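You operate a simulated robot arm through the tools that you are given. There is no shell and no other tool. Be economical: measure what you need, move in short steps, check, and stop when the job is done.

You are at the controls of a simulated robot arm. One attempt, no reset.

TASK
Check the jam jars on the plank top. At the end: the jam jar with the latest date from the plank top is on top of the red box (marked "TEA"); the jam jar with the earliest date from the plank top is on the blue plate; the yellow lemon half stands on top of the yellow tin (marked "CORN"); the green lime half stands where the yellow lemon half stood; whatever was shut is shut again. Leave all else as you found it, and nothing knocked over.

It is judged by the outcome, as a careful person would: the job done as asked, and still so three seconds after it is handed in. It fails if anything else is knocked over, pushed out of place, dropped, spilled or broken.

THE ROBOT
A 7-joint arm with a two-finger parallel gripper, fixed in place. Base frame: the origin is at the foot of the arm, x ahead of it, y to its left, z up; the work surface is at about z = 0. Lengths are in mm, angles in degrees, forces in N, time in s.
With the tool pointing down near the work surface it reaches from about 240 to 620 mm from the base axis. Its first joint turns from -66.0 to 66.0 degrees. Payload 2.6 kg.
The tool frame sits at the grasp point between the pads (the TCP): z along the fingers, y along the line on which they close. The tips reach 30 mm beyond it. Largest opening 94 mm; finger width 28, thickness 10; the body of the gripper, 50 by 96 mm, starts 55 mm behind the TCP.
Orientation is that of the tool frame in the base frame, as a unit quaternion [x, y, z, w]. With the fingers straight down and closing along the base's y, the tool's x points along the base's -x, its y along +y and its z along -z.

THE INTERFACE
- The arm moves only by the tool jog_arm. Its argument "motion" is text: rows parted by semicolons, each of 7 numbers parted by spaces: the turn, a rotation vector about the tool's x, y, z in units of 60 degrees (1.0 is 60 degrees), then the shift along the tool's x, y, z in units of 400 mm (1.0 is 400 mm), then the opening, from 0 (shut) to 1 (fully open). In form: ax ay az tx ty tz grip; .... A call has 1 to 8 rows; each row is the pose to reach, as a shift and turn from the pose commanded when the call began, along the tool's axes at that moment. A call with a number of a shift or a turn outside -1 to 1 is refused whole. Rows are played at 5 a second. More than 50 mm and 8.6 degrees between two rows, or a gripper value outside its range, and nothing of the call is played. A pose out of reach is approached as far as the arm can. The call stops where the force on the tool passes 40 N (or 10 N more than at its start, if that is more) or the arm is blocked; 0.2 s more then pass. The fingers move at their own pace (about 72 mm/s each) and stop on an object; they squeeze with about 21 N. The grip force told is the motor's: it shows also when the fingers shut on nothing. Time passes only in rows, and 0.2 s behind the last, so rows that repeat a pose let the fingers close. It gives the time, the measured TCP pose, the force on the tool (base axes), the opening and the grip force at its end, in the units of the frame above (readings bear some noise).
- Cameras (640 x 400 px; columns grow to the right, rows downward): "scene" is fixed at [46.8, 443.2, 566.1]; the picture's right is [-0.66, -0.75, 0.00], its down [-0.42, 0.37, -0.82] and it looks along [0.62, -0.54, -0.57] (base axes); focal length 229 px, centre (320, 200). "wrist" rides on the gripper at [76, 14, -102] in the tool frame; the picture's right is [-0.18, 0.98, 0.00], its down [-0.75, -0.14, -0.64] and it looks along [-0.63, -0.12, 0.77] (tool axes); focal length 243 px, centre (320, 200).
- camera(camera): a new picture of that camera. It takes no simulated time.
- pixel_to_xyz(camera, pixels): for up to 12 pixels [column, row] of the newest picture of that camera ("zoom" is the newest enlarged one), the place [x, y, z] in the base frame of the surface seen there, good to about 2 mm. It takes no simulated time.
- zoom(camera, box): a new picture of the part [left, top, right, bottom] of that camera's present view, enlarged. It takes no simulated time.
- hand_in(): hands the job in; it is judged then, once.

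Go step by step. Measure first, check grasps and placings, and put right what went wrong. The budget is 80 turns and 54 pictures, counting those below and the enlarged ones. Unless the task says otherwise, let go and move clear before handing in, and close with one line.

The tools are called after "Emit:" as name(argument=value, ...) on one line, values as JSON. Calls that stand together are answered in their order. jog_arm: Moves the arm, as the interface text tells. Its arguments: {"type":"object","properties":{"motion":{"type":"string"}},"required":["motion"]} The other tools are called the same way: camera (camera) takes a picture; pixel_to_xyz (camera, pixels) gives the place of the surface under pixels of a picture; zoom (camera, box) takes an enlarged picture of a part of a camera's view; hand_in () hands the job in.

At the start:

```text
clock: 0.0
position: [354.5, -2.5, 382.7]
ee_rot: [0.0, 1.0, 0.0, 0.0]
ft_force: [0.5, 0.6, 0.8]
opening: 94.2
gripper_force: 0.1
```

scene: 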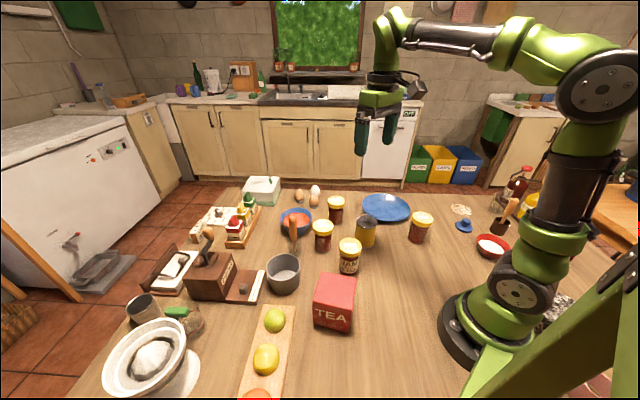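
wrist: 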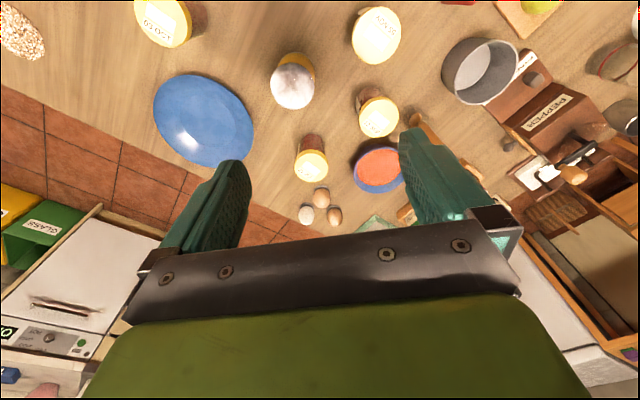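

The scene shows several jam jars with yellow lids at about (336,208), (322,235), (349,255), (420,227), plus a tin at (366,232). I'll zoom in on the jars and the work area.

Emit:
zoom(camera="scene", box=[270, 170, 450, 290])

Emit:
zoom(camera="scene", box=[90, 170, 390, 400])

Emit:
zoom(camera="wrist", box=[120, 0, 440, 200])

Emit:
zoom(camera="scene", box=[430, 150, 640, 300])

```text
3.33 times, centred on (360, 230) of scene
```

zoom: 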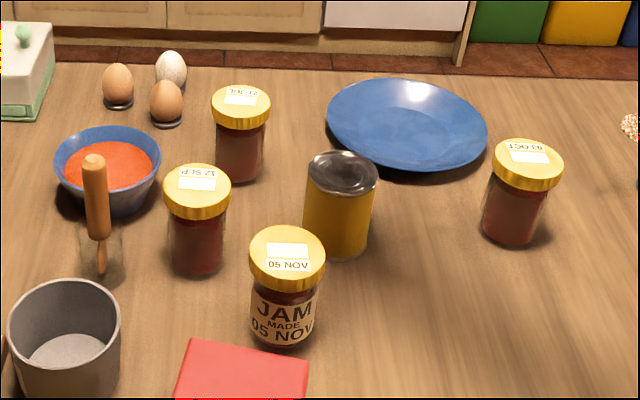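

```text
1.74 times, centred on (240, 285) of scene
```

zoom: 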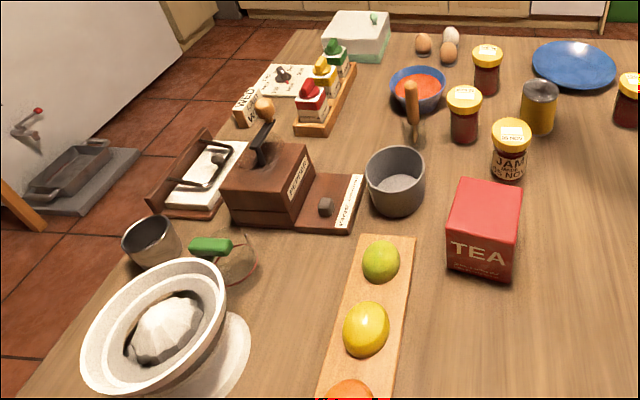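

```text
2.00 times, centred on (280, 100) of wrist
```

zoom: 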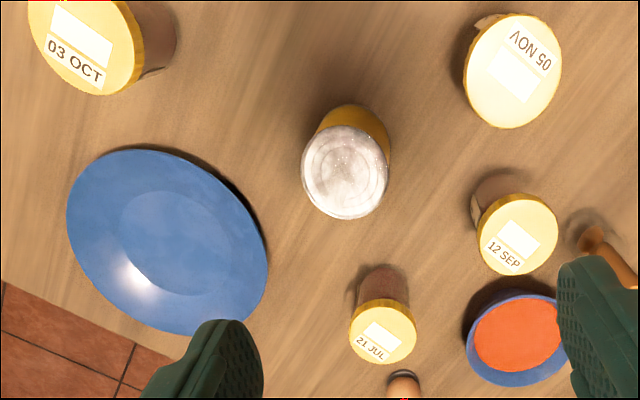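

```text
2.67 times, centred on (535, 225) of scene
```

zoom: 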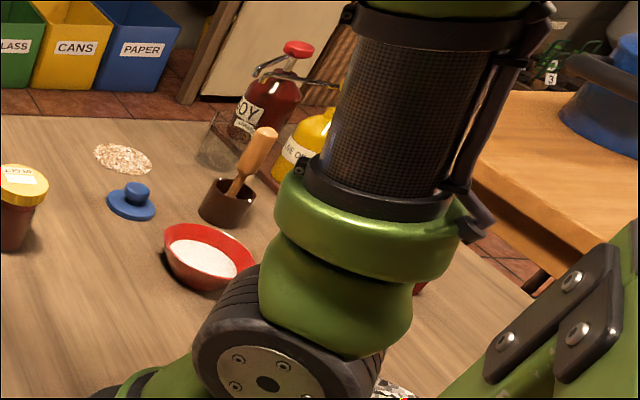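

The lids read 03 OCT, 05 NOV, 12 SEP and 21 JUL, so the latest is the 05 NOV jar and the earliest the 21 JUL jar, subject to a check. Next I'll measure the items.

Emit:
camera(camera="scene")

Emit:
pixel_to_xyz(camera="scene", pixels=[[336, 200], [322, 226], [349, 245], [420, 219], [366, 218], [386, 208], [335, 288], [275, 315], [265, 352], [268, 335], [300, 222], [294, 218]])

Emit:
pixel_to_xyz(camera="scene", pixels=[[322, 275], [355, 277], [351, 298], [315, 297], [350, 325], [282, 258], [283, 271], [336, 222], [349, 272], [366, 246], [257, 391], [290, 340]])

```text
47 pictures are left
```

scene: 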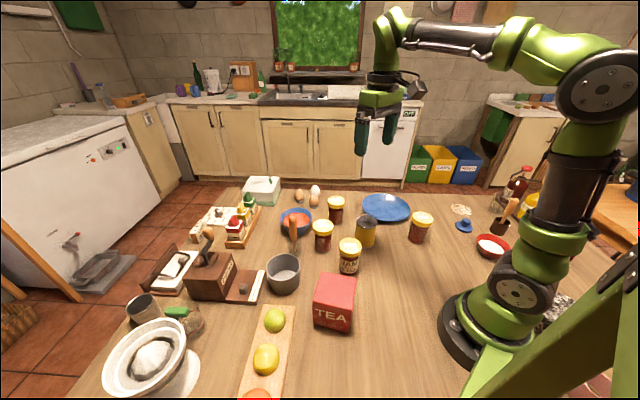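

```text
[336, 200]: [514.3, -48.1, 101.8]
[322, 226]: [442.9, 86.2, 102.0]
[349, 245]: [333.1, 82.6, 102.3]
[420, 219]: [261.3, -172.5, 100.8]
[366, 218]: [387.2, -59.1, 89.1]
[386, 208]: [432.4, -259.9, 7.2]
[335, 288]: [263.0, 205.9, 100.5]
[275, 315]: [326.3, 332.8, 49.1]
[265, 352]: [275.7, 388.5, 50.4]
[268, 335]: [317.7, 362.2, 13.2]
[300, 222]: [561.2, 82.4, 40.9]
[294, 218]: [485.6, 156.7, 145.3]
```

```text
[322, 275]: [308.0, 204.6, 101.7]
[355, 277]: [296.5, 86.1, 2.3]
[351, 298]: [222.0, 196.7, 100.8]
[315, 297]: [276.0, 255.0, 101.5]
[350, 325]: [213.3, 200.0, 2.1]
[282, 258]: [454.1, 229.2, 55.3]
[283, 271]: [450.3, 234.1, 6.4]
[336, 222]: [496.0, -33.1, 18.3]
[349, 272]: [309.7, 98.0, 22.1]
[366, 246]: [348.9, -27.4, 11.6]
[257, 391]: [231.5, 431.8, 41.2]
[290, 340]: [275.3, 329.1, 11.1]
```

The measures give jars about 102 tall, the box top at z≈101 and the tin top at z≈89. I'll zoom in on the fruit and the box to get the shapes before moving.

Emit:
zoom(camera="scene", box=[220, 270, 380, 400])

Emit:
pixel_to_xyz(camera="scene", pixels=[[253, 360], [278, 360], [265, 344], [264, 373], [266, 358], [265, 320], [285, 320], [275, 310], [274, 331], [246, 360], [286, 360], [258, 398]])

Emit:
pixel_to_xyz(camera="scene", pixels=[[321, 274], [355, 276], [352, 308], [315, 300], [357, 218], [375, 218], [366, 213], [366, 223], [340, 246], [359, 246], [328, 201], [344, 201]])

```text
3.08 times, centred on (300, 335) of scene
```

zoom: 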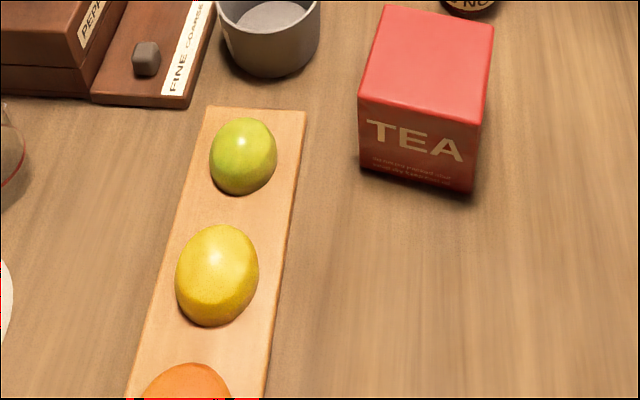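

```text
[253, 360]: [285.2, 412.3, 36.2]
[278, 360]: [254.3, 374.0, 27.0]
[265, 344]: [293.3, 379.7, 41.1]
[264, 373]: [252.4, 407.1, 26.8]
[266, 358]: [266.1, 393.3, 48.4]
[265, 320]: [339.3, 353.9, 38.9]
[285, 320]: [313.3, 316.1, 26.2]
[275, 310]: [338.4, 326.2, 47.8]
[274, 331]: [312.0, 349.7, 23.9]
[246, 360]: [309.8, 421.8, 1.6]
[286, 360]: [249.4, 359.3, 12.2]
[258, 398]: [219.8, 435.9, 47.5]
```

```text
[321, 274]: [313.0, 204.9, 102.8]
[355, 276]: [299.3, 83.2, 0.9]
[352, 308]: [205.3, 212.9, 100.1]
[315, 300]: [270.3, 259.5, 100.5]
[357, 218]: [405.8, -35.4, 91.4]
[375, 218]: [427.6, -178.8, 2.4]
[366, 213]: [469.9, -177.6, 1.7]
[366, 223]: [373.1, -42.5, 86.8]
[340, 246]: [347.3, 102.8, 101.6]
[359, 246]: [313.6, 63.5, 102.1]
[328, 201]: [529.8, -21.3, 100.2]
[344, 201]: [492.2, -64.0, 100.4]
```

The lemon half is centred near (270,393) on a board of z≈12 and the board runs along (-0.67,0.74). I'll move over it, turning 48° so the fingers close across the board.

Emit:
jog_arm(motion="0 0 0.1 0.0264 0.11875 0 1; 0 0 0.2 0.0528 0.2375 0 1; 0 0 0.3 0.0792 0.35625 0 1; 0 0 0.4 0.1056 0.475 0 1; 0 0 0.5 0.132 0.59375 0 1; 0 0 0.6 0.1584 0.7125 0 1; 0 0 0.7 0.1848 0.83125 0 1; 0 0 0.8 0.2112 0.95 0 1")

Emit:
camera(camera="wrist")

```text
clock: 1.8
position: [268.9, 378.6, 381.6]
ee_rot: [0.407, 0.913, 0.0, 0.0]
ft_force: [0.6, 0.3, 0.5]
opening: 93.9
gripper_force: 0.0
```

```text
45 pictures are left
```

wrist: 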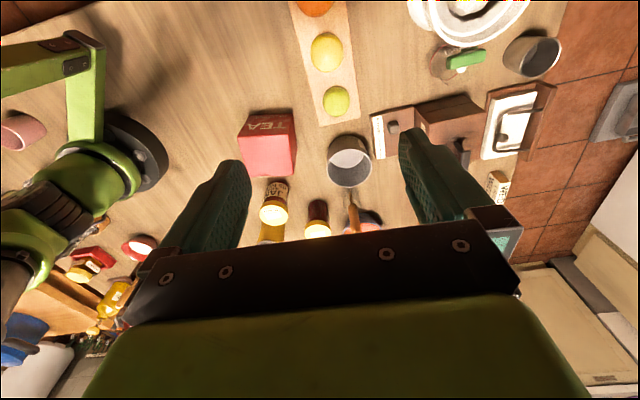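

The pose was reached, and the lemon shows at (327,52) and the lime at (336,101) on the board. I'll measure them from here, along with the box top.

Emit:
pixel_to_xyz(camera="wrist", pixels=[[327, 52], [312, 52], [342, 52], [327, 35], [327, 70], [336, 101], [324, 101], [347, 101], [336, 88], [336, 114], [302, 80], [357, 85]])

Emit:
pixel_to_xyz(camera="wrist", pixels=[[247, 142], [294, 137], [294, 173], [247, 175], [270, 155], [240, 117], [291, 114], [274, 212], [262, 208], [287, 208], [317, 231], [272, 190]])

Emit:
zoom(camera="wrist", box=[220, 0, 420, 125])

```text
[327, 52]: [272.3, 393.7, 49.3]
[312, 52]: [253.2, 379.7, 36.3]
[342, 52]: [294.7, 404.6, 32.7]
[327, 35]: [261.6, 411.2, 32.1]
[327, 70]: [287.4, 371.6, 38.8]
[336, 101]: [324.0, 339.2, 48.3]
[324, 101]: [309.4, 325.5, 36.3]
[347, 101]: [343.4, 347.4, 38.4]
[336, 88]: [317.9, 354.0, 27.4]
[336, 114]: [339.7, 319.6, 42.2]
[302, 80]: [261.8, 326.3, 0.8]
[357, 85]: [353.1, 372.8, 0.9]
```

```text
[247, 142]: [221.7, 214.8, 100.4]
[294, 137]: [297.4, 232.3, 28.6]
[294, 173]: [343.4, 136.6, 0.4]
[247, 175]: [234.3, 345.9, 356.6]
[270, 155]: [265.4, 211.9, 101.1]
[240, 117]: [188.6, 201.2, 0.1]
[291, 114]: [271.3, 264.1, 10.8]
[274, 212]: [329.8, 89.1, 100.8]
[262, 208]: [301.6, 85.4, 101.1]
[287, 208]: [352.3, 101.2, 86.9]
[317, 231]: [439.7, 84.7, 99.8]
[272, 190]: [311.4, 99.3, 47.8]
```

```text
3.20 times, centred on (320, 62) of wrist
```

zoom: 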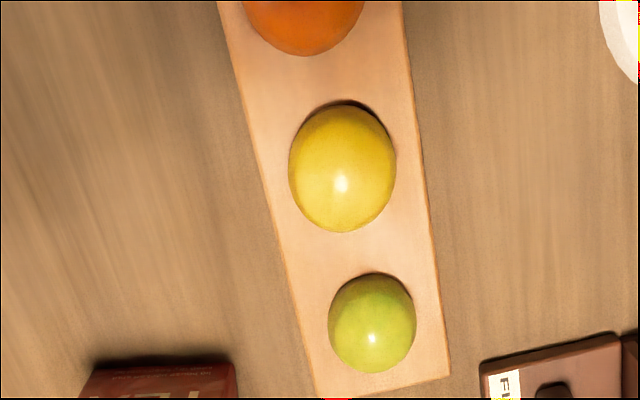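

The lemon centre is about (273,393) and the lime centre about (326,337). I'll check the juicer at (440,30) and the grinder at (400,120) for clearance before going down.

Emit:
pixel_to_xyz(camera="wrist", pixels=[[415, 20], [440, 45], [470, 25], [430, 62], [455, 60], [376, 118], [376, 160], [420, 110], [448, 95]])

Emit:
jog_arm(motion="0 0 0 -0.0157 0.033 0.12 1; 0 0 0 -0.0157 0.033 0.24 1; 0 0 0 -0.0157 0.033 0.36 1; 0 0 0 -0.0157 0.033 0.48 1; 0 0 0 -0.0157 0.033 0.6 1")

```text
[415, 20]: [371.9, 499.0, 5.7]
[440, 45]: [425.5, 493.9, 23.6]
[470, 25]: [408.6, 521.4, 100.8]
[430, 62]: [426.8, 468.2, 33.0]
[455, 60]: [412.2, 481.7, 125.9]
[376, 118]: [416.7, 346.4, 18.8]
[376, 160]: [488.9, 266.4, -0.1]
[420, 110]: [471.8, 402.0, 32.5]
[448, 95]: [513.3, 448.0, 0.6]
```

```text
refused: row 1 steps farther than a row can; nothing moved
```

That call was refused, and my sideways sign was off anyway; the surroundings are well clear. I'll descend in smaller steps to z≈120.

Emit:
jog_arm(motion="0 0 0 0.02 0.032 0.11 1; 0 0 0 0.02 0.032 0.22 1; 0 0 0 0.02 0.032 0.33 1; 0 0 0 0.02 0.032 0.44 1; 0 0 0 0.02 0.032 0.55 1; 0 0 0 0.02 0.032 0.65 1; 0 0 0 0.02 0.032 0.65 1")

Emit:
camera(camera="wrist")

```text
clock: 3.4
position: [271.5, 392.0, 120.9]
ee_rot: [0.406, 0.914, 0.0, 0.0]
ft_force: [0.1, 0.2, 0.1]
opening: 94.0
gripper_force: 0.1
```

```text
43 pictures are left
```

wrist: 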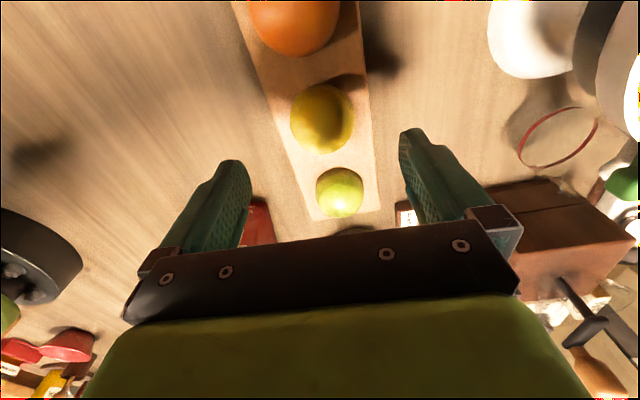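

The lemon is centred between the fingers (px 322,118). I'll go down to z≈46 and close.

Emit:
jog_arm(motion="0 0 0 0 0 0.1 1; 0 0 0 0 0 0.187 1; 0 0 0 0 0 0.187 1; 0 0 0 0 0 0.187 0.3; 0 0 0 0 0 0.187 0.3; 0 0 0 0 0 0.187 0.3; 0 0 0 0 0 0.187 0.3")

Emit:
camera(camera="wrist")

```text
clock: 5.0
position: [273.6, 391.5, 45.7]
ee_rot: [0.407, 0.914, 0.0, 0.0]
ft_force: [1.1, 0.3, 0.3]
opening: 53.2
gripper_force: 20.5
```

```text
42 pictures are left
```

wrist: 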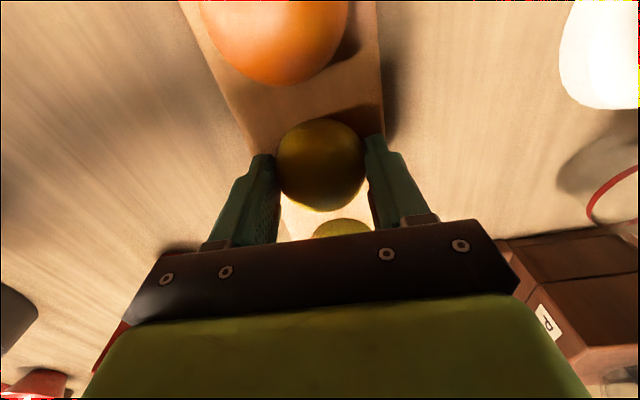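

The lemon is held (opening 53.2, 20.5 N). I'll lift it, and look at the tin from the scene camera to get its centre.

Emit:
jog_arm(motion="0 0 0 0 0 -0.05 0.3; 0 0 0 0 0 -0.15 0.3; 0 0 0 0 0 -0.26 0.3; 0 0 0 0 0 -0.37 0.3; 0 0 0 0 0 -0.48 0.3")

Emit:
zoom(camera="scene", box=[326, 190, 406, 240])

Emit:
pixel_to_xyz(camera="zoom", pixels=[[320, 200], [330, 250], [250, 240], [400, 240], [320, 290], [320, 220], [280, 240], [370, 240]])

```text
clock: 6.2
position: [272.9, 391.7, 239.1]
ee_rot: [0.406, 0.914, 0.0, 0.0]
ft_force: [-0.3, 0.7, -0.3]
opening: 52.8
gripper_force: 21.0
```

```text
8.00 times, centred on (366, 215) of scene
```

zoom: 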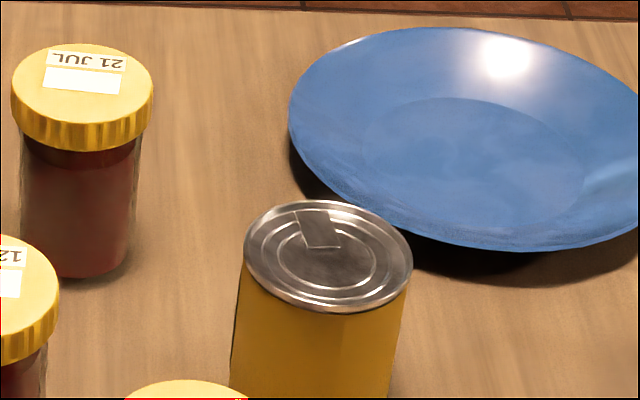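

```text
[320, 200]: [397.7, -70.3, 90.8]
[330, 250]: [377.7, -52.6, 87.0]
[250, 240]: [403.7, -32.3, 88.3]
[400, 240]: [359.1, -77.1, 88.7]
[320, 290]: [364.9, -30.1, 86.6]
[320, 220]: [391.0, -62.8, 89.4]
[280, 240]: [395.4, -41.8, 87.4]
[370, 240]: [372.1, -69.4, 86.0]
```

The tin top is centred near (377,-52), with its rim at z≈90 and a recess at 87. I'll carry the lemon there, turning back to the first orientation.

Emit:
jog_arm(motion="0 0 -0.1 -0.1069 -0.0587 0 0.3; 0 0 -0.2 -0.2138 -0.1174 0 0.3; 0 0 -0.3 -0.3207 -0.1761 0 0.3; 0 0 -0.4 -0.4276 -0.2348 0 0.3; 0 0 -0.5 -0.5345 -0.2935 0 0.3; 0 0 -0.6 -0.6414 -0.3522 0 0.3; 0 0 -0.7 -0.7483 -0.4109 0 0.3; 0 0 -0.8 -0.8552 -0.4696 0 0.3")

```text
clock: 8.0
position: [363.2, 12.0, 238.9]
ee_rot: [-0.001, 1.0, 0.0, 0.0]
ft_force: [1.0, -0.7, -0.2]
opening: 52.9
gripper_force: 21.2
```

Now at (363,12). I'll go over the tin and down to about z 150, then check.

Emit:
jog_arm(motion="0 0 0 -0.018 -0.08 0 0.3; 0 0 0 -0.035 -0.16 0 0.3; 0 0 0 -0.035 -0.16 0.1 0.3; 0 0 0 -0.035 -0.16 0.2 0.3; 0 0 0 -0.035 -0.16 0.2 0.3")

Emit:
zoom(camera="scene", box=[290, 150, 450, 250])

Emit:
camera(camera="wrist")

```text
clock: 9.2
position: [376.4, -51.6, 158.8]
ee_rot: [0.0, 1.0, 0.0, 0.0]
ft_force: [0.5, -0.5, -0.6]
opening: 52.6
gripper_force: 20.7
```

```text
4.00 times, centred on (370, 200) of scene
```

zoom: 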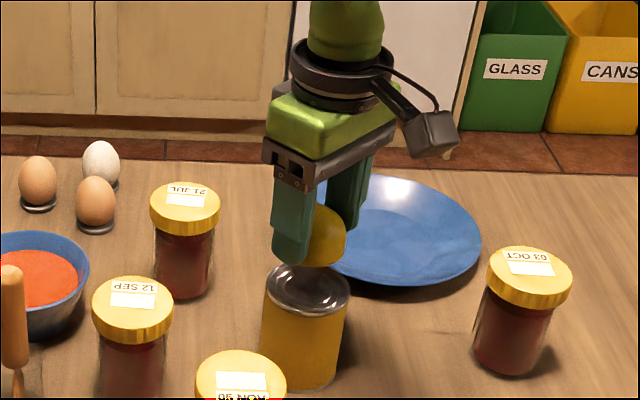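

```text
39 pictures are left
```

wrist: 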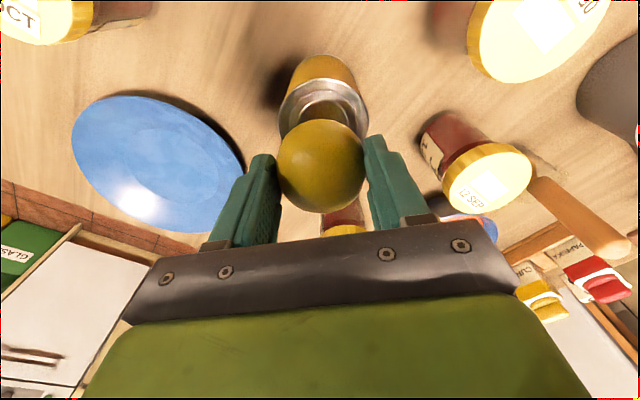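

Lemon and tin line up (columns 321 and 323). I'll lower to z≈122 and read the force.

Emit:
jog_arm(motion="0 0 0 0 0 0.05 0.3; 0 0 0 0 0 0.08 0.3; 0 0 0 0 0 0.09 0.3; 0 0 0 0 0 0.09 0.3")

Emit:
zoom(camera="scene", box=[326, 180, 406, 230])

```text
clock: 10.2
position: [377.8, -52.6, 122.9]
ee_rot: [0.0, 1.0, -0.001, 0.001]
ft_force: [-1.8, -0.4, 9.2]
opening: 52.4
gripper_force: 21.1
```

```text
8.00 times, centred on (366, 205) of scene
```

zoom: 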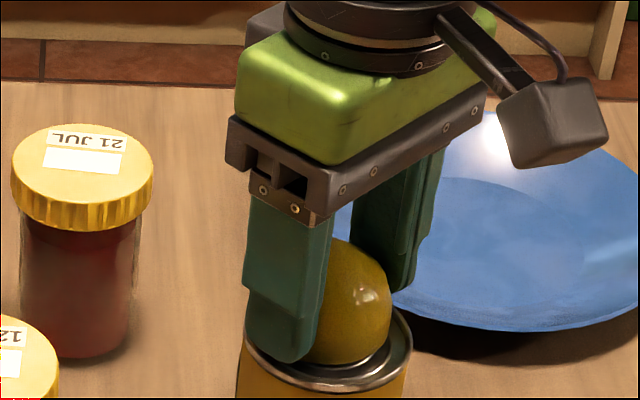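

Contact is felt (9 N up), so the lemon rests on the tin. I'll open and rise straight up.

Emit:
jog_arm(motion="0 0 0 0 0 0 0.62; 0 0 0 0 0 0 0.8; 0 0 0 0 0 0 0.9; 0 0 0 0 0 -0.08 0.9; 0 0 0 0 0 -0.18 0.9; 0 0 0 0 0 -0.29 0.9; 0 0 0 0 0 -0.3 0.9")

Emit:
zoom(camera="scene", box=[310, 170, 430, 245])

Emit:
camera(camera="wrist")

```text
clock: 11.8
position: [378.0, -52.1, 242.9]
ee_rot: [-0.001, 1.0, 0.0, 0.0]
ft_force: [0.0, -0.1, 0.4]
opening: 84.9
gripper_force: 0.1
```

```text
5.33 times, centred on (370, 208) of scene
```

zoom: 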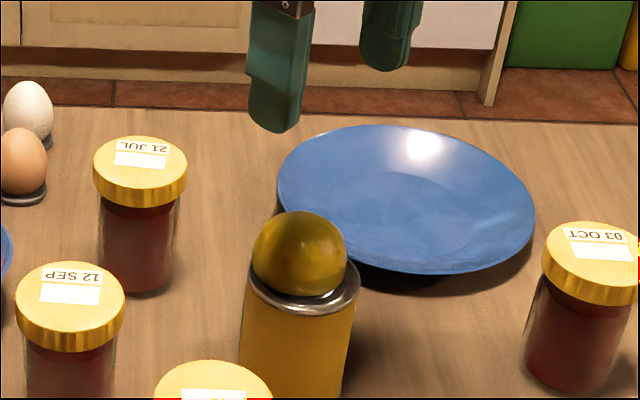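

```text
36 pictures are left
```

wrist: 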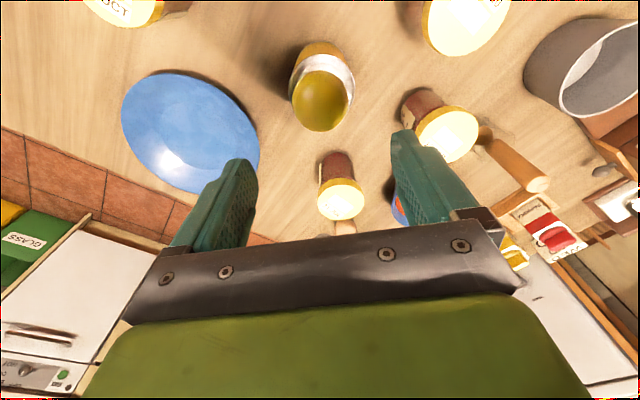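

The lemon stands on the tin. Next I'll go to the lime at (326,337), turning 48° again.

Emit:
jog_arm(motion="0 0 0.1 0.0163 0.1215 0 1; 0 0 0.2 0.0325 0.243 0 1; 0 0 0.3 0.0488 0.3645 0 1; 0 0 0.4 0.065 0.486 0 1; 0 0 0.5 0.0813 0.6075 0 1; 0 0 0.6 0.0975 0.729 0 1; 0 0 0.7 0.1138 0.8505 0 1; 0 0 0.8 0.13 0.9725 0 1")

Emit:
camera(camera="wrist")

Emit:
pixel_to_xyz(camera="scene", pixels=[[366, 214], [366, 208], [366, 218], [362, 214], [372, 214]])

```text
clock: 13.6
position: [323.1, 338.3, 242.8]
ee_rot: [0.408, 0.913, 0.0, 0.0]
ft_force: [-0.3, 1.1, -0.3]
opening: 94.1
gripper_force: 0.0
```

```text
35 pictures are left
```

wrist: 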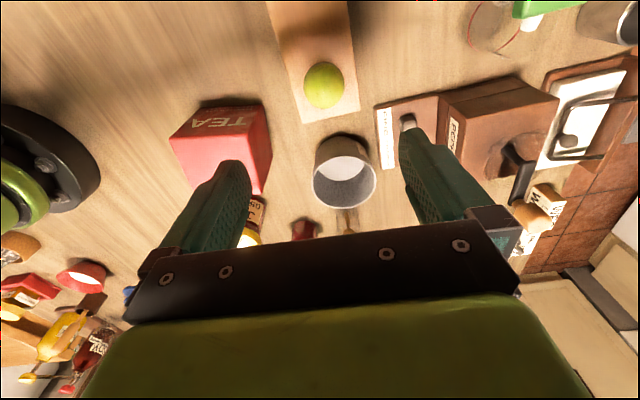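

```text
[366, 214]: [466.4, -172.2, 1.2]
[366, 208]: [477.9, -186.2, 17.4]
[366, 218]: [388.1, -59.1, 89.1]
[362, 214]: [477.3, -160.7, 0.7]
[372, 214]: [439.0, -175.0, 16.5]
```

The lime is seen at (323,85). I'll measure its outline before descending.

Emit:
pixel_to_xyz(camera="wrist", pixels=[[323, 85], [306, 85], [341, 85], [323, 66], [323, 103], [323, 76], [302, 121], [352, 107]])

Emit:
zoom(camera="wrist", box=[260, 30, 388, 110])

```text
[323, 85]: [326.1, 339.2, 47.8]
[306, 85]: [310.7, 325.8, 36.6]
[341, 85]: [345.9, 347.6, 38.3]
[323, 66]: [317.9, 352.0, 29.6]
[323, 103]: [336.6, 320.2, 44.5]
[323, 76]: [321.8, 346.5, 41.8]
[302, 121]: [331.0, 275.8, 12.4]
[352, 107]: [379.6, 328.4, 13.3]
```

```text
5.00 times, centred on (324, 70) of wrist
```

zoom: 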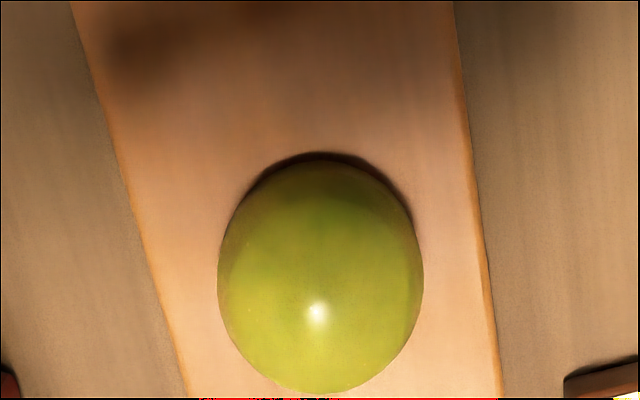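

The lime centre is about (328,336). I'll lower to z≈46 and close on it.

Emit:
jog_arm(motion="0 0 0 -0.004 0.003 0.11 0.85; 0 0 0 -0.004 0.003 0.22 0.85; 0 0 0 -0.004 0.003 0.33 0.85; 0 0 0 -0.004 0.003 0.43 0.85; 0 0 0 -0.004 0.003 0.492 0.85; 0 0 0 -0.004 0.003 0.492 0.25; 0 0 0 -0.004 0.003 0.492 0.25; 0 0 0 -0.004 0.003 0.492 0.25")

Emit:
camera(camera="wrist")

```text
clock: 15.4
position: [324.8, 336.3, 46.4]
ee_rot: [0.407, 0.914, 0.0, -0.001]
ft_force: [0.6, -0.3, -0.6]
opening: 48.8
gripper_force: 20.7
```

```text
33 pictures are left
```

wrist: 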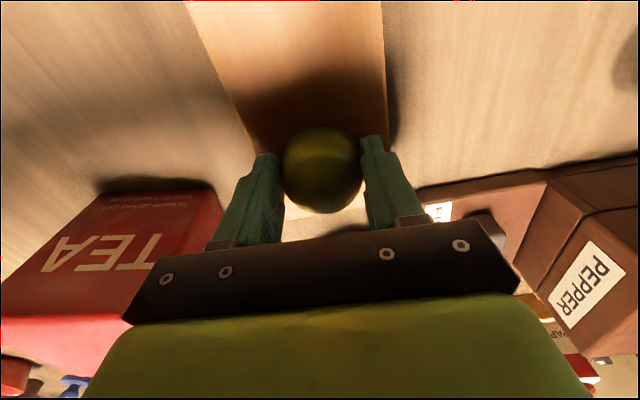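

The fingers stopped at 48.8 mm on the lime. I'll lift slightly, shift it along the board to the lemon's old spot, and come down just above the board.

Emit:
jog_arm(motion="0 0 0 0 0 -0.05 0.25; 0 0 0 0 0 -0.12 0.25; 0 0 0 0.1 -0.001 -0.12 0.25; 0 0 0 0.1925 -0.002 -0.12 0.25; 0 0 0 0.1925 -0.002 -0.12 0.25; 0 0 0 0.1925 -0.002 -0.03 0.25; 0 0 0 0.1925 -0.002 -0.004 0.25; 0 0 0 0.1925 -0.002 -0.001 0.25")

Emit:
camera(camera="wrist")

```text
clock: 17.2
position: [274.5, 394.0, 46.2]
ee_rot: [0.407, 0.914, -0.001, 0.0]
ft_force: [-0.2, -0.1, -0.6]
opening: 48.7
gripper_force: 20.9
```

```text
32 pictures are left
```

wrist: 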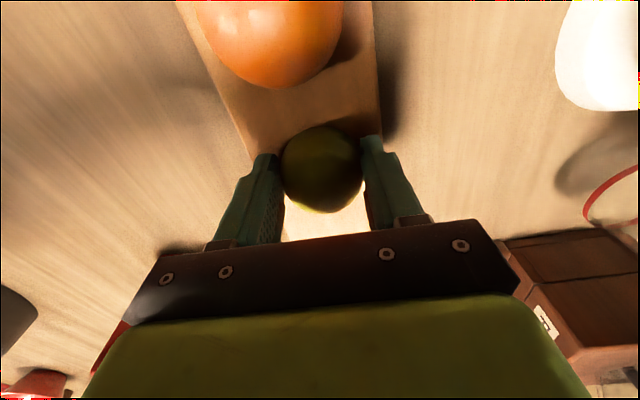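

The lime is at the lemon's old spot, at board height. I'll release and rise.

Emit:
jog_arm(motion="0 0 0 0 0 0.001 0.25; 0 0 0 0 0 0.001 0.6; 0 0 0 0 0 0.001 0.85; 0 0 0 0 0 0.001 0.95; 0 0 0 0 0 -0.1 0.95; 0 0 0 0 0 -0.22 0.95; 0 0 0 0 0 -0.34 0.95; 0 0 0 0 0 -0.46 0.95")

Emit:
camera(camera="wrist")

Emit:
pixel_to_xyz(camera="wrist", pixels=[[323, 88], [306, 85], [341, 85], [323, 66], [323, 103]])

Emit:
zoom(camera="scene", box=[220, 190, 430, 400])

```text
clock: 19.0
position: [273.7, 393.1, 231.1]
ee_rot: [0.407, 0.913, 0.0, 0.0]
ft_force: [-1.1, -0.6, -0.1]
opening: 89.3
gripper_force: 0.0
```

```text
31 pictures are left
```

wrist: 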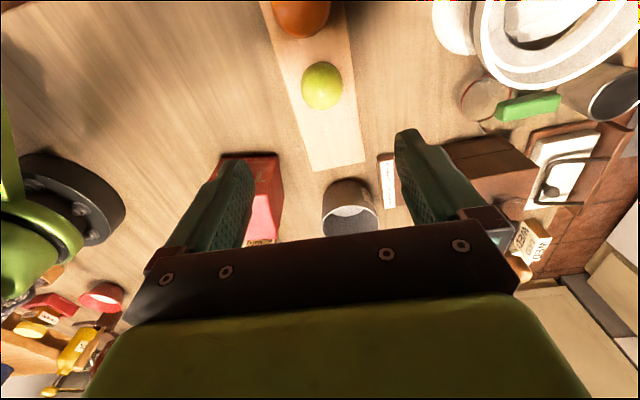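

```text
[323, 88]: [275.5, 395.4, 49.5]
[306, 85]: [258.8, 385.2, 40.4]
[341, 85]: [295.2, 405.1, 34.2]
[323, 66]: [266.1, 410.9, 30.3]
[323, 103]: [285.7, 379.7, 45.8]
```

```text
1.90 times, centred on (325, 295) of scene
```

zoom: 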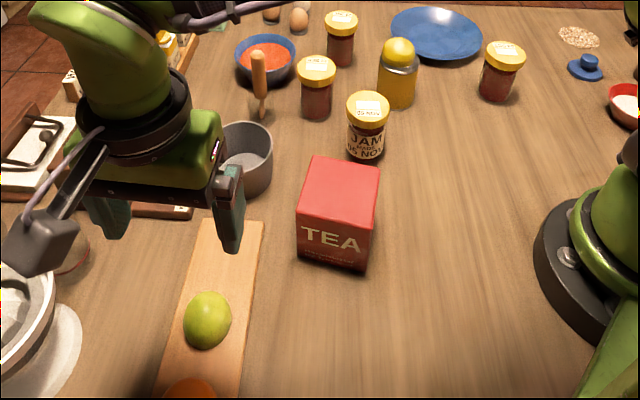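

The lime stands at about (276,394), right at the lemon's old place. Next I'll go above the 05 NOV jar at (331,83), turning back.

Emit:
jog_arm(motion="0 0 -0.1 -0.0839 -0.0516 0 1; 0 0 -0.2 -0.1678 -0.1032 0 1; 0 0 -0.3 -0.2516 -0.1548 0 1; 0 0 -0.4 -0.3355 -0.2064 0 1; 0 0 -0.5 -0.4194 -0.258 0 1; 0 0 -0.6 -0.5033 -0.3095 0 1; 0 0 -0.7 -0.5871 -0.3611 0 1; 0 0 -0.8 -0.671 -0.4127 0 1")

Emit:
camera(camera="wrist")

```text
clock: 20.8
position: [331.9, 82.9, 231.0]
ee_rot: [0.0, 1.0, 0.0, 0.0]
ft_force: [-0.2, -0.3, -0.1]
opening: 94.5
gripper_force: 0.0
```

```text
29 pictures are left
```

wrist: 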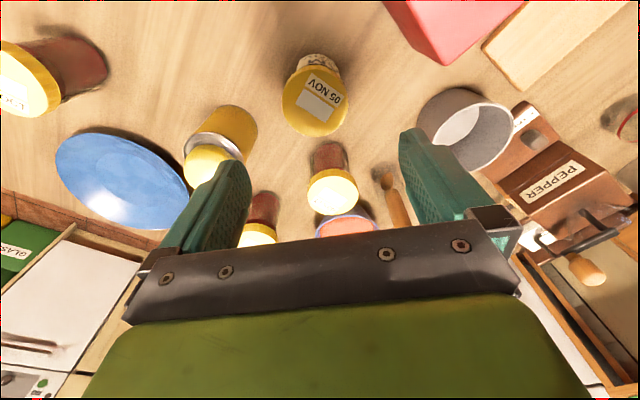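

Emit:
pixel_to_xyz(camera="wrist", pixels=[[315, 100], [285, 100], [345, 100], [315, 72], [315, 130], [320, 66]])

Emit:
zoom(camera="wrist", box=[240, 40, 400, 140])

```text
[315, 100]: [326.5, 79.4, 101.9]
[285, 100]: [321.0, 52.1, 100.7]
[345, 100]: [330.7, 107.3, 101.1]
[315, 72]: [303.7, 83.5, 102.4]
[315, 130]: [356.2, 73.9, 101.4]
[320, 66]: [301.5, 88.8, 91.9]
```

```text
4.00 times, centred on (320, 90) of wrist
```

zoom: 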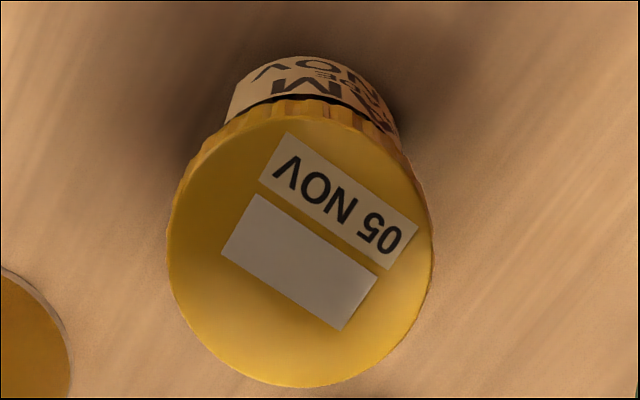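

The lid is about 56 wide, centred near (330,80). I'll lower to z≈84 and close on it.

Emit:
jog_arm(motion="0 0 0 0.0025 -0.0075 0.1 1; 0 0 0 0.0025 -0.0075 0.2 1; 0 0 0 0.0025 -0.0075 0.3 1; 0 0 0 0.0025 -0.0075 0.367 1; 0 0 0 0.0025 -0.0075 0.367 1; 0 0 0 0.0025 -0.0075 0.367 0.4; 0 0 0 0.0025 -0.0075 0.367 0.4; 0 0 0 0.0025 -0.0075 0.367 0.4")

Emit:
zoom(camera="scene", box=[280, 190, 420, 310])

```text
clock: 22.6
position: [330.1, 80.6, 83.2]
ee_rot: [-0.001, 1.0, 0.001, 0.001]
ft_force: [-1.0, -0.2, 0.1]
opening: 63.1
gripper_force: 20.8
```

```text
3.33 times, centred on (350, 250) of scene
```

zoom: 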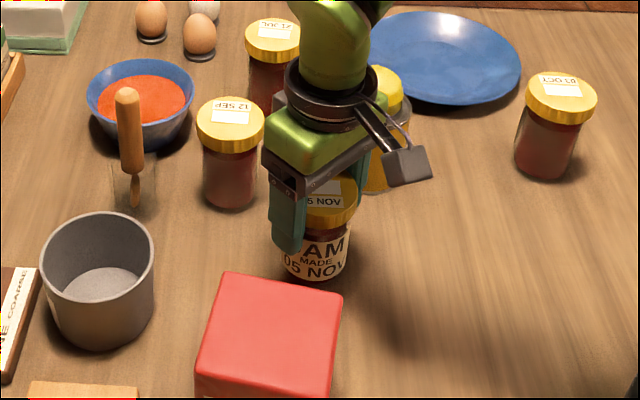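

The jar is gripped at 63 mm. I'll lift it clear and measure the box top from an enlarged scene view.

Emit:
jog_arm(motion="0 0 0 0 0 -0.03 0.4; 0 0 0 0 0 -0.12 0.4; 0 0 0 0 0 -0.24 0.4; 0 0 0 0 0 -0.36 0.4; 0 0 0 0 0 -0.4 0.4")

Emit:
zoom(camera="scene", box=[295, 260, 375, 340])

```text
clock: 23.8
position: [329.4, 79.9, 243.3]
ee_rot: [0.0, 1.0, 0.0, -0.001]
ft_force: [-0.5, -0.8, -3.5]
opening: 63.0
gripper_force: 20.5
```

```text
5.00 times, centred on (335, 300) of scene
```

zoom: 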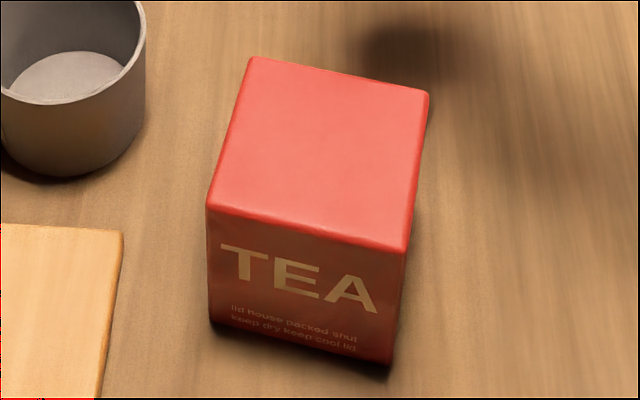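

Emit:
pixel_to_xyz(camera="zoom", pixels=[[253, 62], [425, 96], [404, 246], [209, 203], [318, 150], [231, 130], [416, 165], [340, 80], [305, 222]])

```text
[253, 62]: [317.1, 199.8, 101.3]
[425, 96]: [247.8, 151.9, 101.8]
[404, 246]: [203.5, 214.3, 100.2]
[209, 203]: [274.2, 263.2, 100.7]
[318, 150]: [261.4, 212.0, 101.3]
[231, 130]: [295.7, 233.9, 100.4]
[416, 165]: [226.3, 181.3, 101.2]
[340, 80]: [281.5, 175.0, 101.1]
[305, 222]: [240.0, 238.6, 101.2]
```

The box top centre is (261,207) at z 101. I'll carry the jar there and lower to just above it.

Emit:
jog_arm(motion="0 0 0 0.0431 0.0795 0 0.4; 0 0 0 0.0863 0.159 0 0.4; 0 0 0 0.1294 0.2385 0 0.4; 0 0 0 0.1719 0.318 0 0.4; 0 0 0 0.1719 0.318 0 0.4; 0 0 0 0.1719 0.318 0.08 0.4; 0 0 0 0.1719 0.318 0.13 0.4; 0 0 0 0.1719 0.318 0.13 0.4")

Emit:
zoom(camera="scene", box=[275, 220, 395, 340])

```text
clock: 25.6
position: [261.8, 207.2, 191.5]
ee_rot: [0.0, 1.0, 0.001, 0.001]
ft_force: [0.5, 0.0, -3.1]
opening: 62.7
gripper_force: 21.1
```

```text
3.33 times, centred on (335, 280) of scene
```

zoom: 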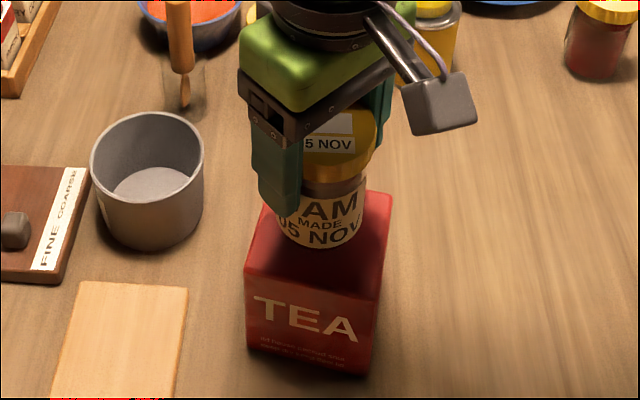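

The jar hangs over the middle of the box. I'll lower the last ~7 mm and read the force.

Emit:
jog_arm(motion="0 0 0 0 0 0.008 0.4; 0 0 0 0 0 0.014 0.4; 0 0 0 0 0 0.0175 0.4; 0 0 0 0 0 0.0175 0.4")

```text
clock: 26.6
position: [260.2, 207.7, 184.3]
ee_rot: [0.001, 1.0, -0.001, 0.001]
ft_force: [0.8, 1.1, -2.3]
opening: 62.9
gripper_force: 20.7
```

It is still bearing weight (-2.3 N), so I'll go 1.2 mm lower.

Emit:
jog_arm(motion="0 0 0 0 0 0.0015 0.4; 0 0 0 0 0 0.003 0.4; 0 0 0 0 0 0.003 0.4")

```text
clock: 27.4
position: [261.8, 207.8, 182.6]
ee_rot: [0.0, 1.0, 0.0, 0.0]
ft_force: [0.4, -0.5, -2.3]
opening: 62.9
gripper_force: 21.4
```

Emit:
jog_arm(motion="0 0 0 0 0 0.002 0.4; 0 0 0 0 0 0.004 0.4; 0 0 0 0 0 0.004 0.4")

Emit:
zoom(camera="scene", box=[295, 230, 375, 310])

```text
clock: 28.2
position: [263.4, 208.2, 181.6]
ee_rot: [0.0, 1.0, 0.001, 0.001]
ft_force: [-0.7, -1.4, 13.2]
opening: 63.0
gripper_force: 20.3
```

```text
5.00 times, centred on (335, 270) of scene
```

zoom: 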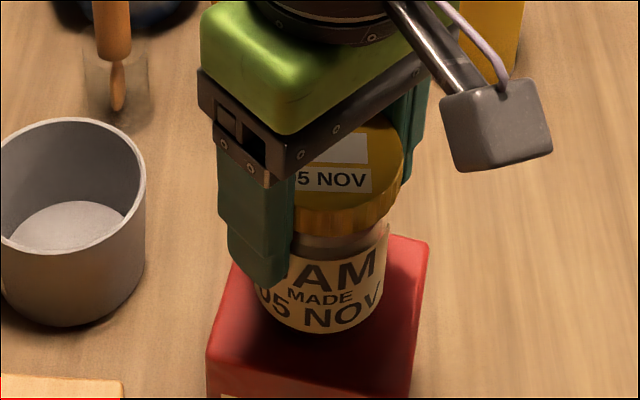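

Contact is now clear (13 N). I'll back off a hair, open, and rise.

Emit:
jog_arm(motion="0 0 0 0 0 -0.0015 0.4; 0 0 0 0 0 -0.0015 0.75; 0 0 0 0 0 -0.0015 0.95; 0 0 0 0 0 -0.0015 0.95; 0 0 0 0 0 -0.1 0.95; 0 0 0 0 0 -0.2 0.95; 0 0 0 0 0 -0.3 0.95")

Emit:
zoom(camera="scene", box=[275, 170, 435, 340])

```text
clock: 29.8
position: [262.9, 207.6, 302.1]
ee_rot: [-0.001, 1.0, 0.0, 0.0]
ft_force: [-0.2, -1.1, -0.7]
opening: 89.3
gripper_force: 0.1
```

```text
2.35 times, centred on (355, 255) of scene
```

zoom: 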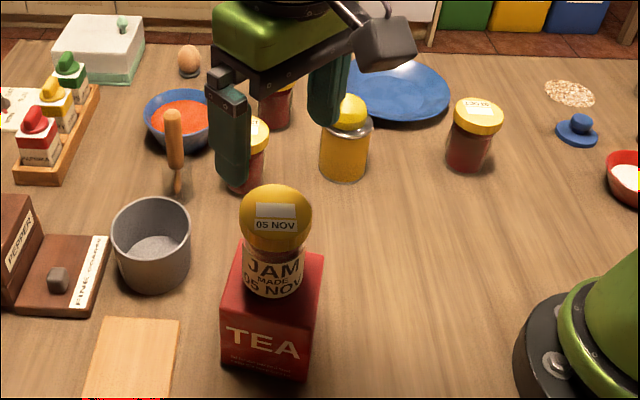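

The 05 NOV jar stands on the box. Next I'll go above the 21 JUL jar near (511,-43).

Emit:
jog_arm(motion="0 0 0 -0.0778 -0.0783 0 1; 0 0 0 -0.1556 -0.1566 0 1; 0 0 0 -0.2334 -0.2349 0 1; 0 0 0 -0.3113 -0.3133 0 1; 0 0 0 -0.3891 -0.3916 0 1; 0 0 0 -0.4669 -0.4699 0 1; 0 0 0 -0.5447 -0.5482 0 1; 0 0 0 -0.6225 -0.6265 0.1 1")

Emit:
camera(camera="wrist")

```text
refused: row 8 steps farther than a row can; nothing moved
```

```text
22 pictures are left
```

wrist: 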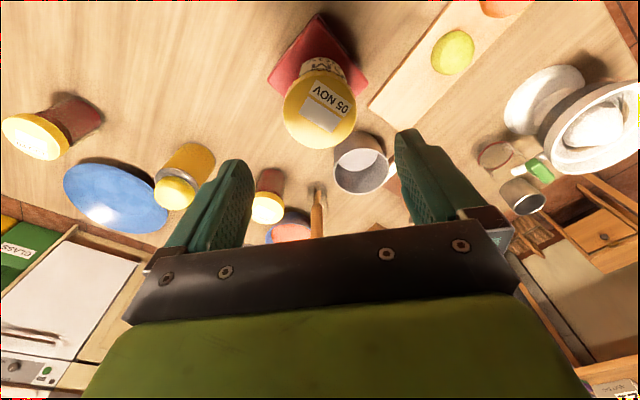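

The last row was too long, so nothing moved. I'll send it again with the height kept.

Emit:
jog_arm(motion="0 0 0 -0.0778 -0.0783 0 1; 0 0 0 -0.1556 -0.1566 0 1; 0 0 0 -0.2334 -0.2349 0 1; 0 0 0 -0.3113 -0.3133 0 1; 0 0 0 -0.3891 -0.3916 0 1; 0 0 0 -0.4669 -0.4699 0 1; 0 0 0 -0.5447 -0.5482 0 1; 0 0 0 -0.6225 -0.6265 0 1")

Emit:
camera(camera="wrist")

```text
clock: 31.6
position: [511.8, -44.3, 302.1]
ee_rot: [-0.001, 1.0, 0.0, -0.001]
ft_force: [-0.4, 0.1, 0.4]
opening: 94.2
gripper_force: 0.2
```

```text
21 pictures are left
```

wrist: 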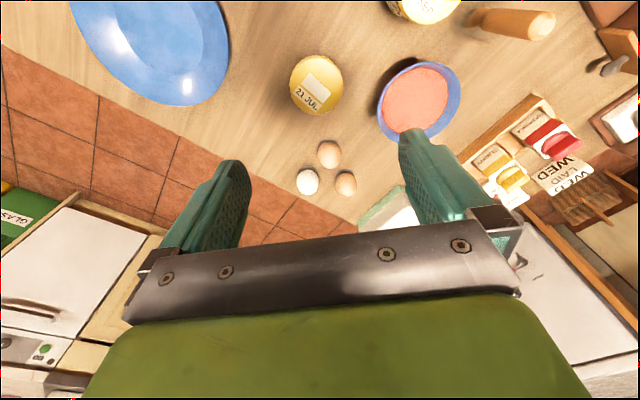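

Emit:
pixel_to_xyz(camera="wrist", pixels=[[316, 84], [292, 84], [341, 84], [316, 60], [316, 110], [383, 110], [382, 95], [329, 150], [308, 182], [222, 90], [320, 160]])

Emit:
zoom(camera="wrist", box=[276, 50, 356, 115])

```text
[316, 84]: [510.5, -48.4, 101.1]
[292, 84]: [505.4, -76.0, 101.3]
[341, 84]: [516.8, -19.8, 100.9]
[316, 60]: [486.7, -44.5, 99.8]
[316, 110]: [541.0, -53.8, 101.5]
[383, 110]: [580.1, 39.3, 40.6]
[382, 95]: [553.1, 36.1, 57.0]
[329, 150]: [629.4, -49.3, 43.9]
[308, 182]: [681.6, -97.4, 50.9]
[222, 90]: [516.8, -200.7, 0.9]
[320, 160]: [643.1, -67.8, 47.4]
```

```text
6.15 times, centred on (316, 82) of wrist
```

zoom: 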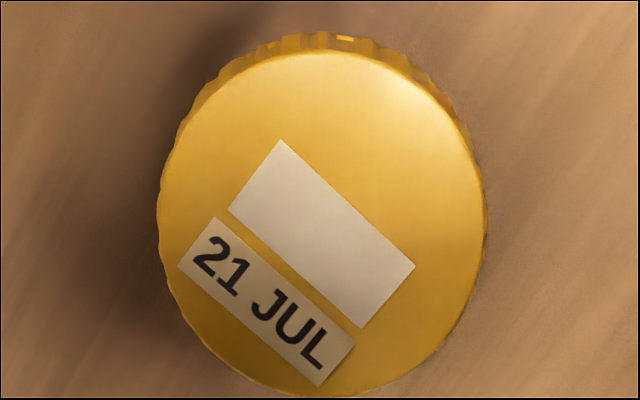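

The lid clearly reads 21 JUL and is centred near (512,-47.5); the bowl rim at y≈36 is clear of the fingers. I'll lower to z≈83 and close.

Emit:
jog_arm(motion="0 0 0 0 -0.009 0.11 1; 0 0 0 0 -0.009 0.22 1; 0 0 0 0 -0.009 0.33 1; 0 0 0 0 -0.009 0.44 1; 0 0 0 0 -0.009 0.546 1; 0 0 0 0 -0.009 0.546 0.4; 0 0 0 0 -0.009 0.546 0.4; 0 0 0 0 -0.009 0.546 0.4")

Emit:
camera(camera="scene")

```text
clock: 33.4
position: [509.9, -46.6, 82.6]
ee_rot: [0.0, 1.0, 0.001, -0.001]
ft_force: [0.1, 0.1, -0.3]
opening: 65.6
gripper_force: 20.8
```

```text
19 pictures are left
```

scene: 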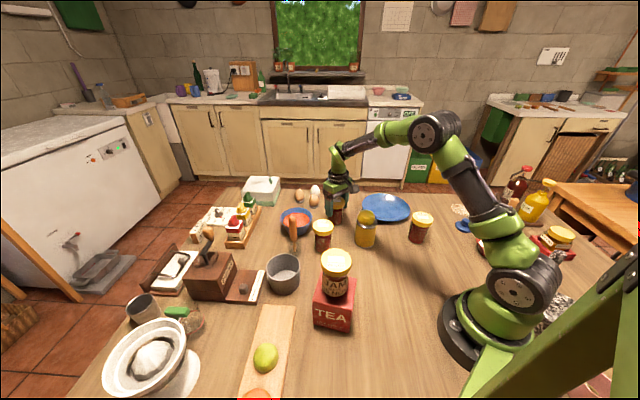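

The 21 JUL jar is gripped, but another yellow-lidded jar has come into view at (560,237), previously hidden behind the arm. I'll look closer before lifting.

Emit:
zoom(camera="scene", box=[480, 150, 640, 320])

Emit:
pixel_to_xyz(camera="scene", pixels=[[560, 235], [557, 243], [545, 250], [580, 262], [610, 210], [530, 210], [480, 247], [560, 225]])

```text
2.35 times, centred on (560, 235) of scene
```

zoom: 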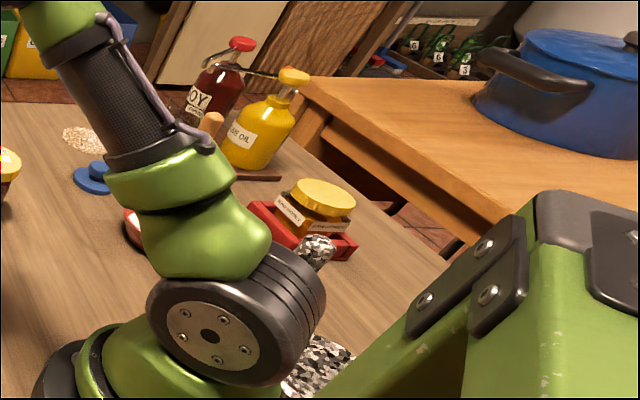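

```text
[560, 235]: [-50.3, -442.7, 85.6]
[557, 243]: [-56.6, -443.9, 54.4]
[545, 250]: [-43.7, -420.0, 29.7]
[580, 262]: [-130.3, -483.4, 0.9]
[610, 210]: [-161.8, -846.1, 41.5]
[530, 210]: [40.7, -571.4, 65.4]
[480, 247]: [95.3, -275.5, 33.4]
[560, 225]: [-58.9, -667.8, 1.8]
```

Emit:
zoom(camera="scene", box=[536, 215, 584, 265])

```text
8.00 times, centred on (560, 240) of scene
```

zoom: 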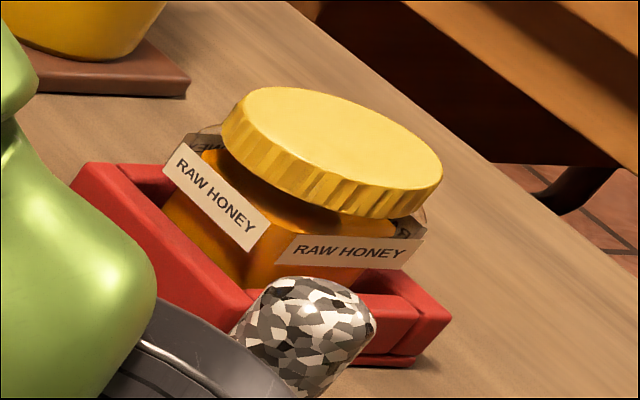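

It is raw honey, not jam, so the choice stands. I'll lift the 21 JUL jar and measure the plate.

Emit:
jog_arm(motion="0 0 0 0 0 -0.03 0.4; 0 0 0 0 0 -0.12 0.4; 0 0 0 0 0 -0.24 0.4; 0 0 0 0 0 -0.36 0.4; 0 0 0 0 0 -0.4 0.4")

Emit:
zoom(camera="scene", box=[330, 160, 430, 240])

Emit:
pixel_to_xyz(camera="scene", pixels=[[364, 202], [409, 214], [385, 196], [386, 221], [386, 208], [380, 204], [392, 212], [395, 206], [378, 210], [402, 214], [372, 202]])

```text
clock: 34.6
position: [511.0, -46.4, 245.6]
ee_rot: [-0.001, 1.0, -0.001, 0.0]
ft_force: [0.3, -0.8, -2.5]
opening: 65.4
gripper_force: 21.3
```

```text
5.00 times, centred on (380, 200) of scene
```

zoom: 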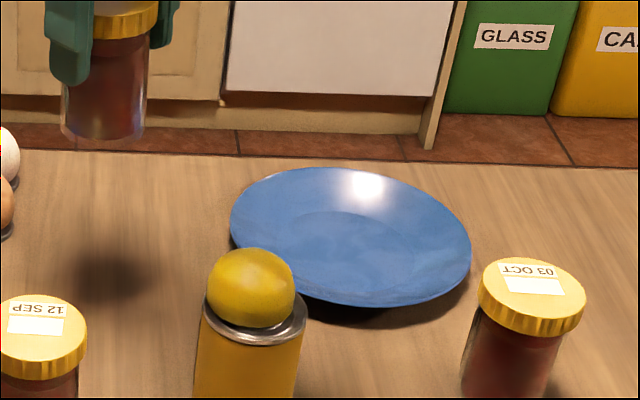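

```text
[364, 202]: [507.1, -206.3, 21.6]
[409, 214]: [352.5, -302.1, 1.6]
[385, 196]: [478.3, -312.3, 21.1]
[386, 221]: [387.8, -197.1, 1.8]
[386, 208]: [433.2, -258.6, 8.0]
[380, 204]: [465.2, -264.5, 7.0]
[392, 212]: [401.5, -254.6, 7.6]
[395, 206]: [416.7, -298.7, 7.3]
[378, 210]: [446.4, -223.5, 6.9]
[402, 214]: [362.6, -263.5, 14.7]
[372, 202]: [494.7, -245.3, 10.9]
```

The plate's flat lies at z≈7 and its rim at ≈21. I'll take a few rim points to fit the centre.

Emit:
pixel_to_xyz(camera="zoom", pixels=[[235, 222], [300, 172], [400, 181], [455, 218], [467, 255], [440, 288], [380, 301], [320, 293], [283, 235], [350, 212], [430, 250], [350, 290]])

```text
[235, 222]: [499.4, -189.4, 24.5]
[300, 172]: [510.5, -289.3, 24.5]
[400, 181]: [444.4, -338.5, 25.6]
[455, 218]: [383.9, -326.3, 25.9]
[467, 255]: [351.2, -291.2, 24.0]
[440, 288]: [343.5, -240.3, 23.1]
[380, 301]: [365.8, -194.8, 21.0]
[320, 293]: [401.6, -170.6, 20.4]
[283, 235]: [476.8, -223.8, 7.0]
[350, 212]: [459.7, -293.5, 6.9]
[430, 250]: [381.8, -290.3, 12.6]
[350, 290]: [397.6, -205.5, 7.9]
```

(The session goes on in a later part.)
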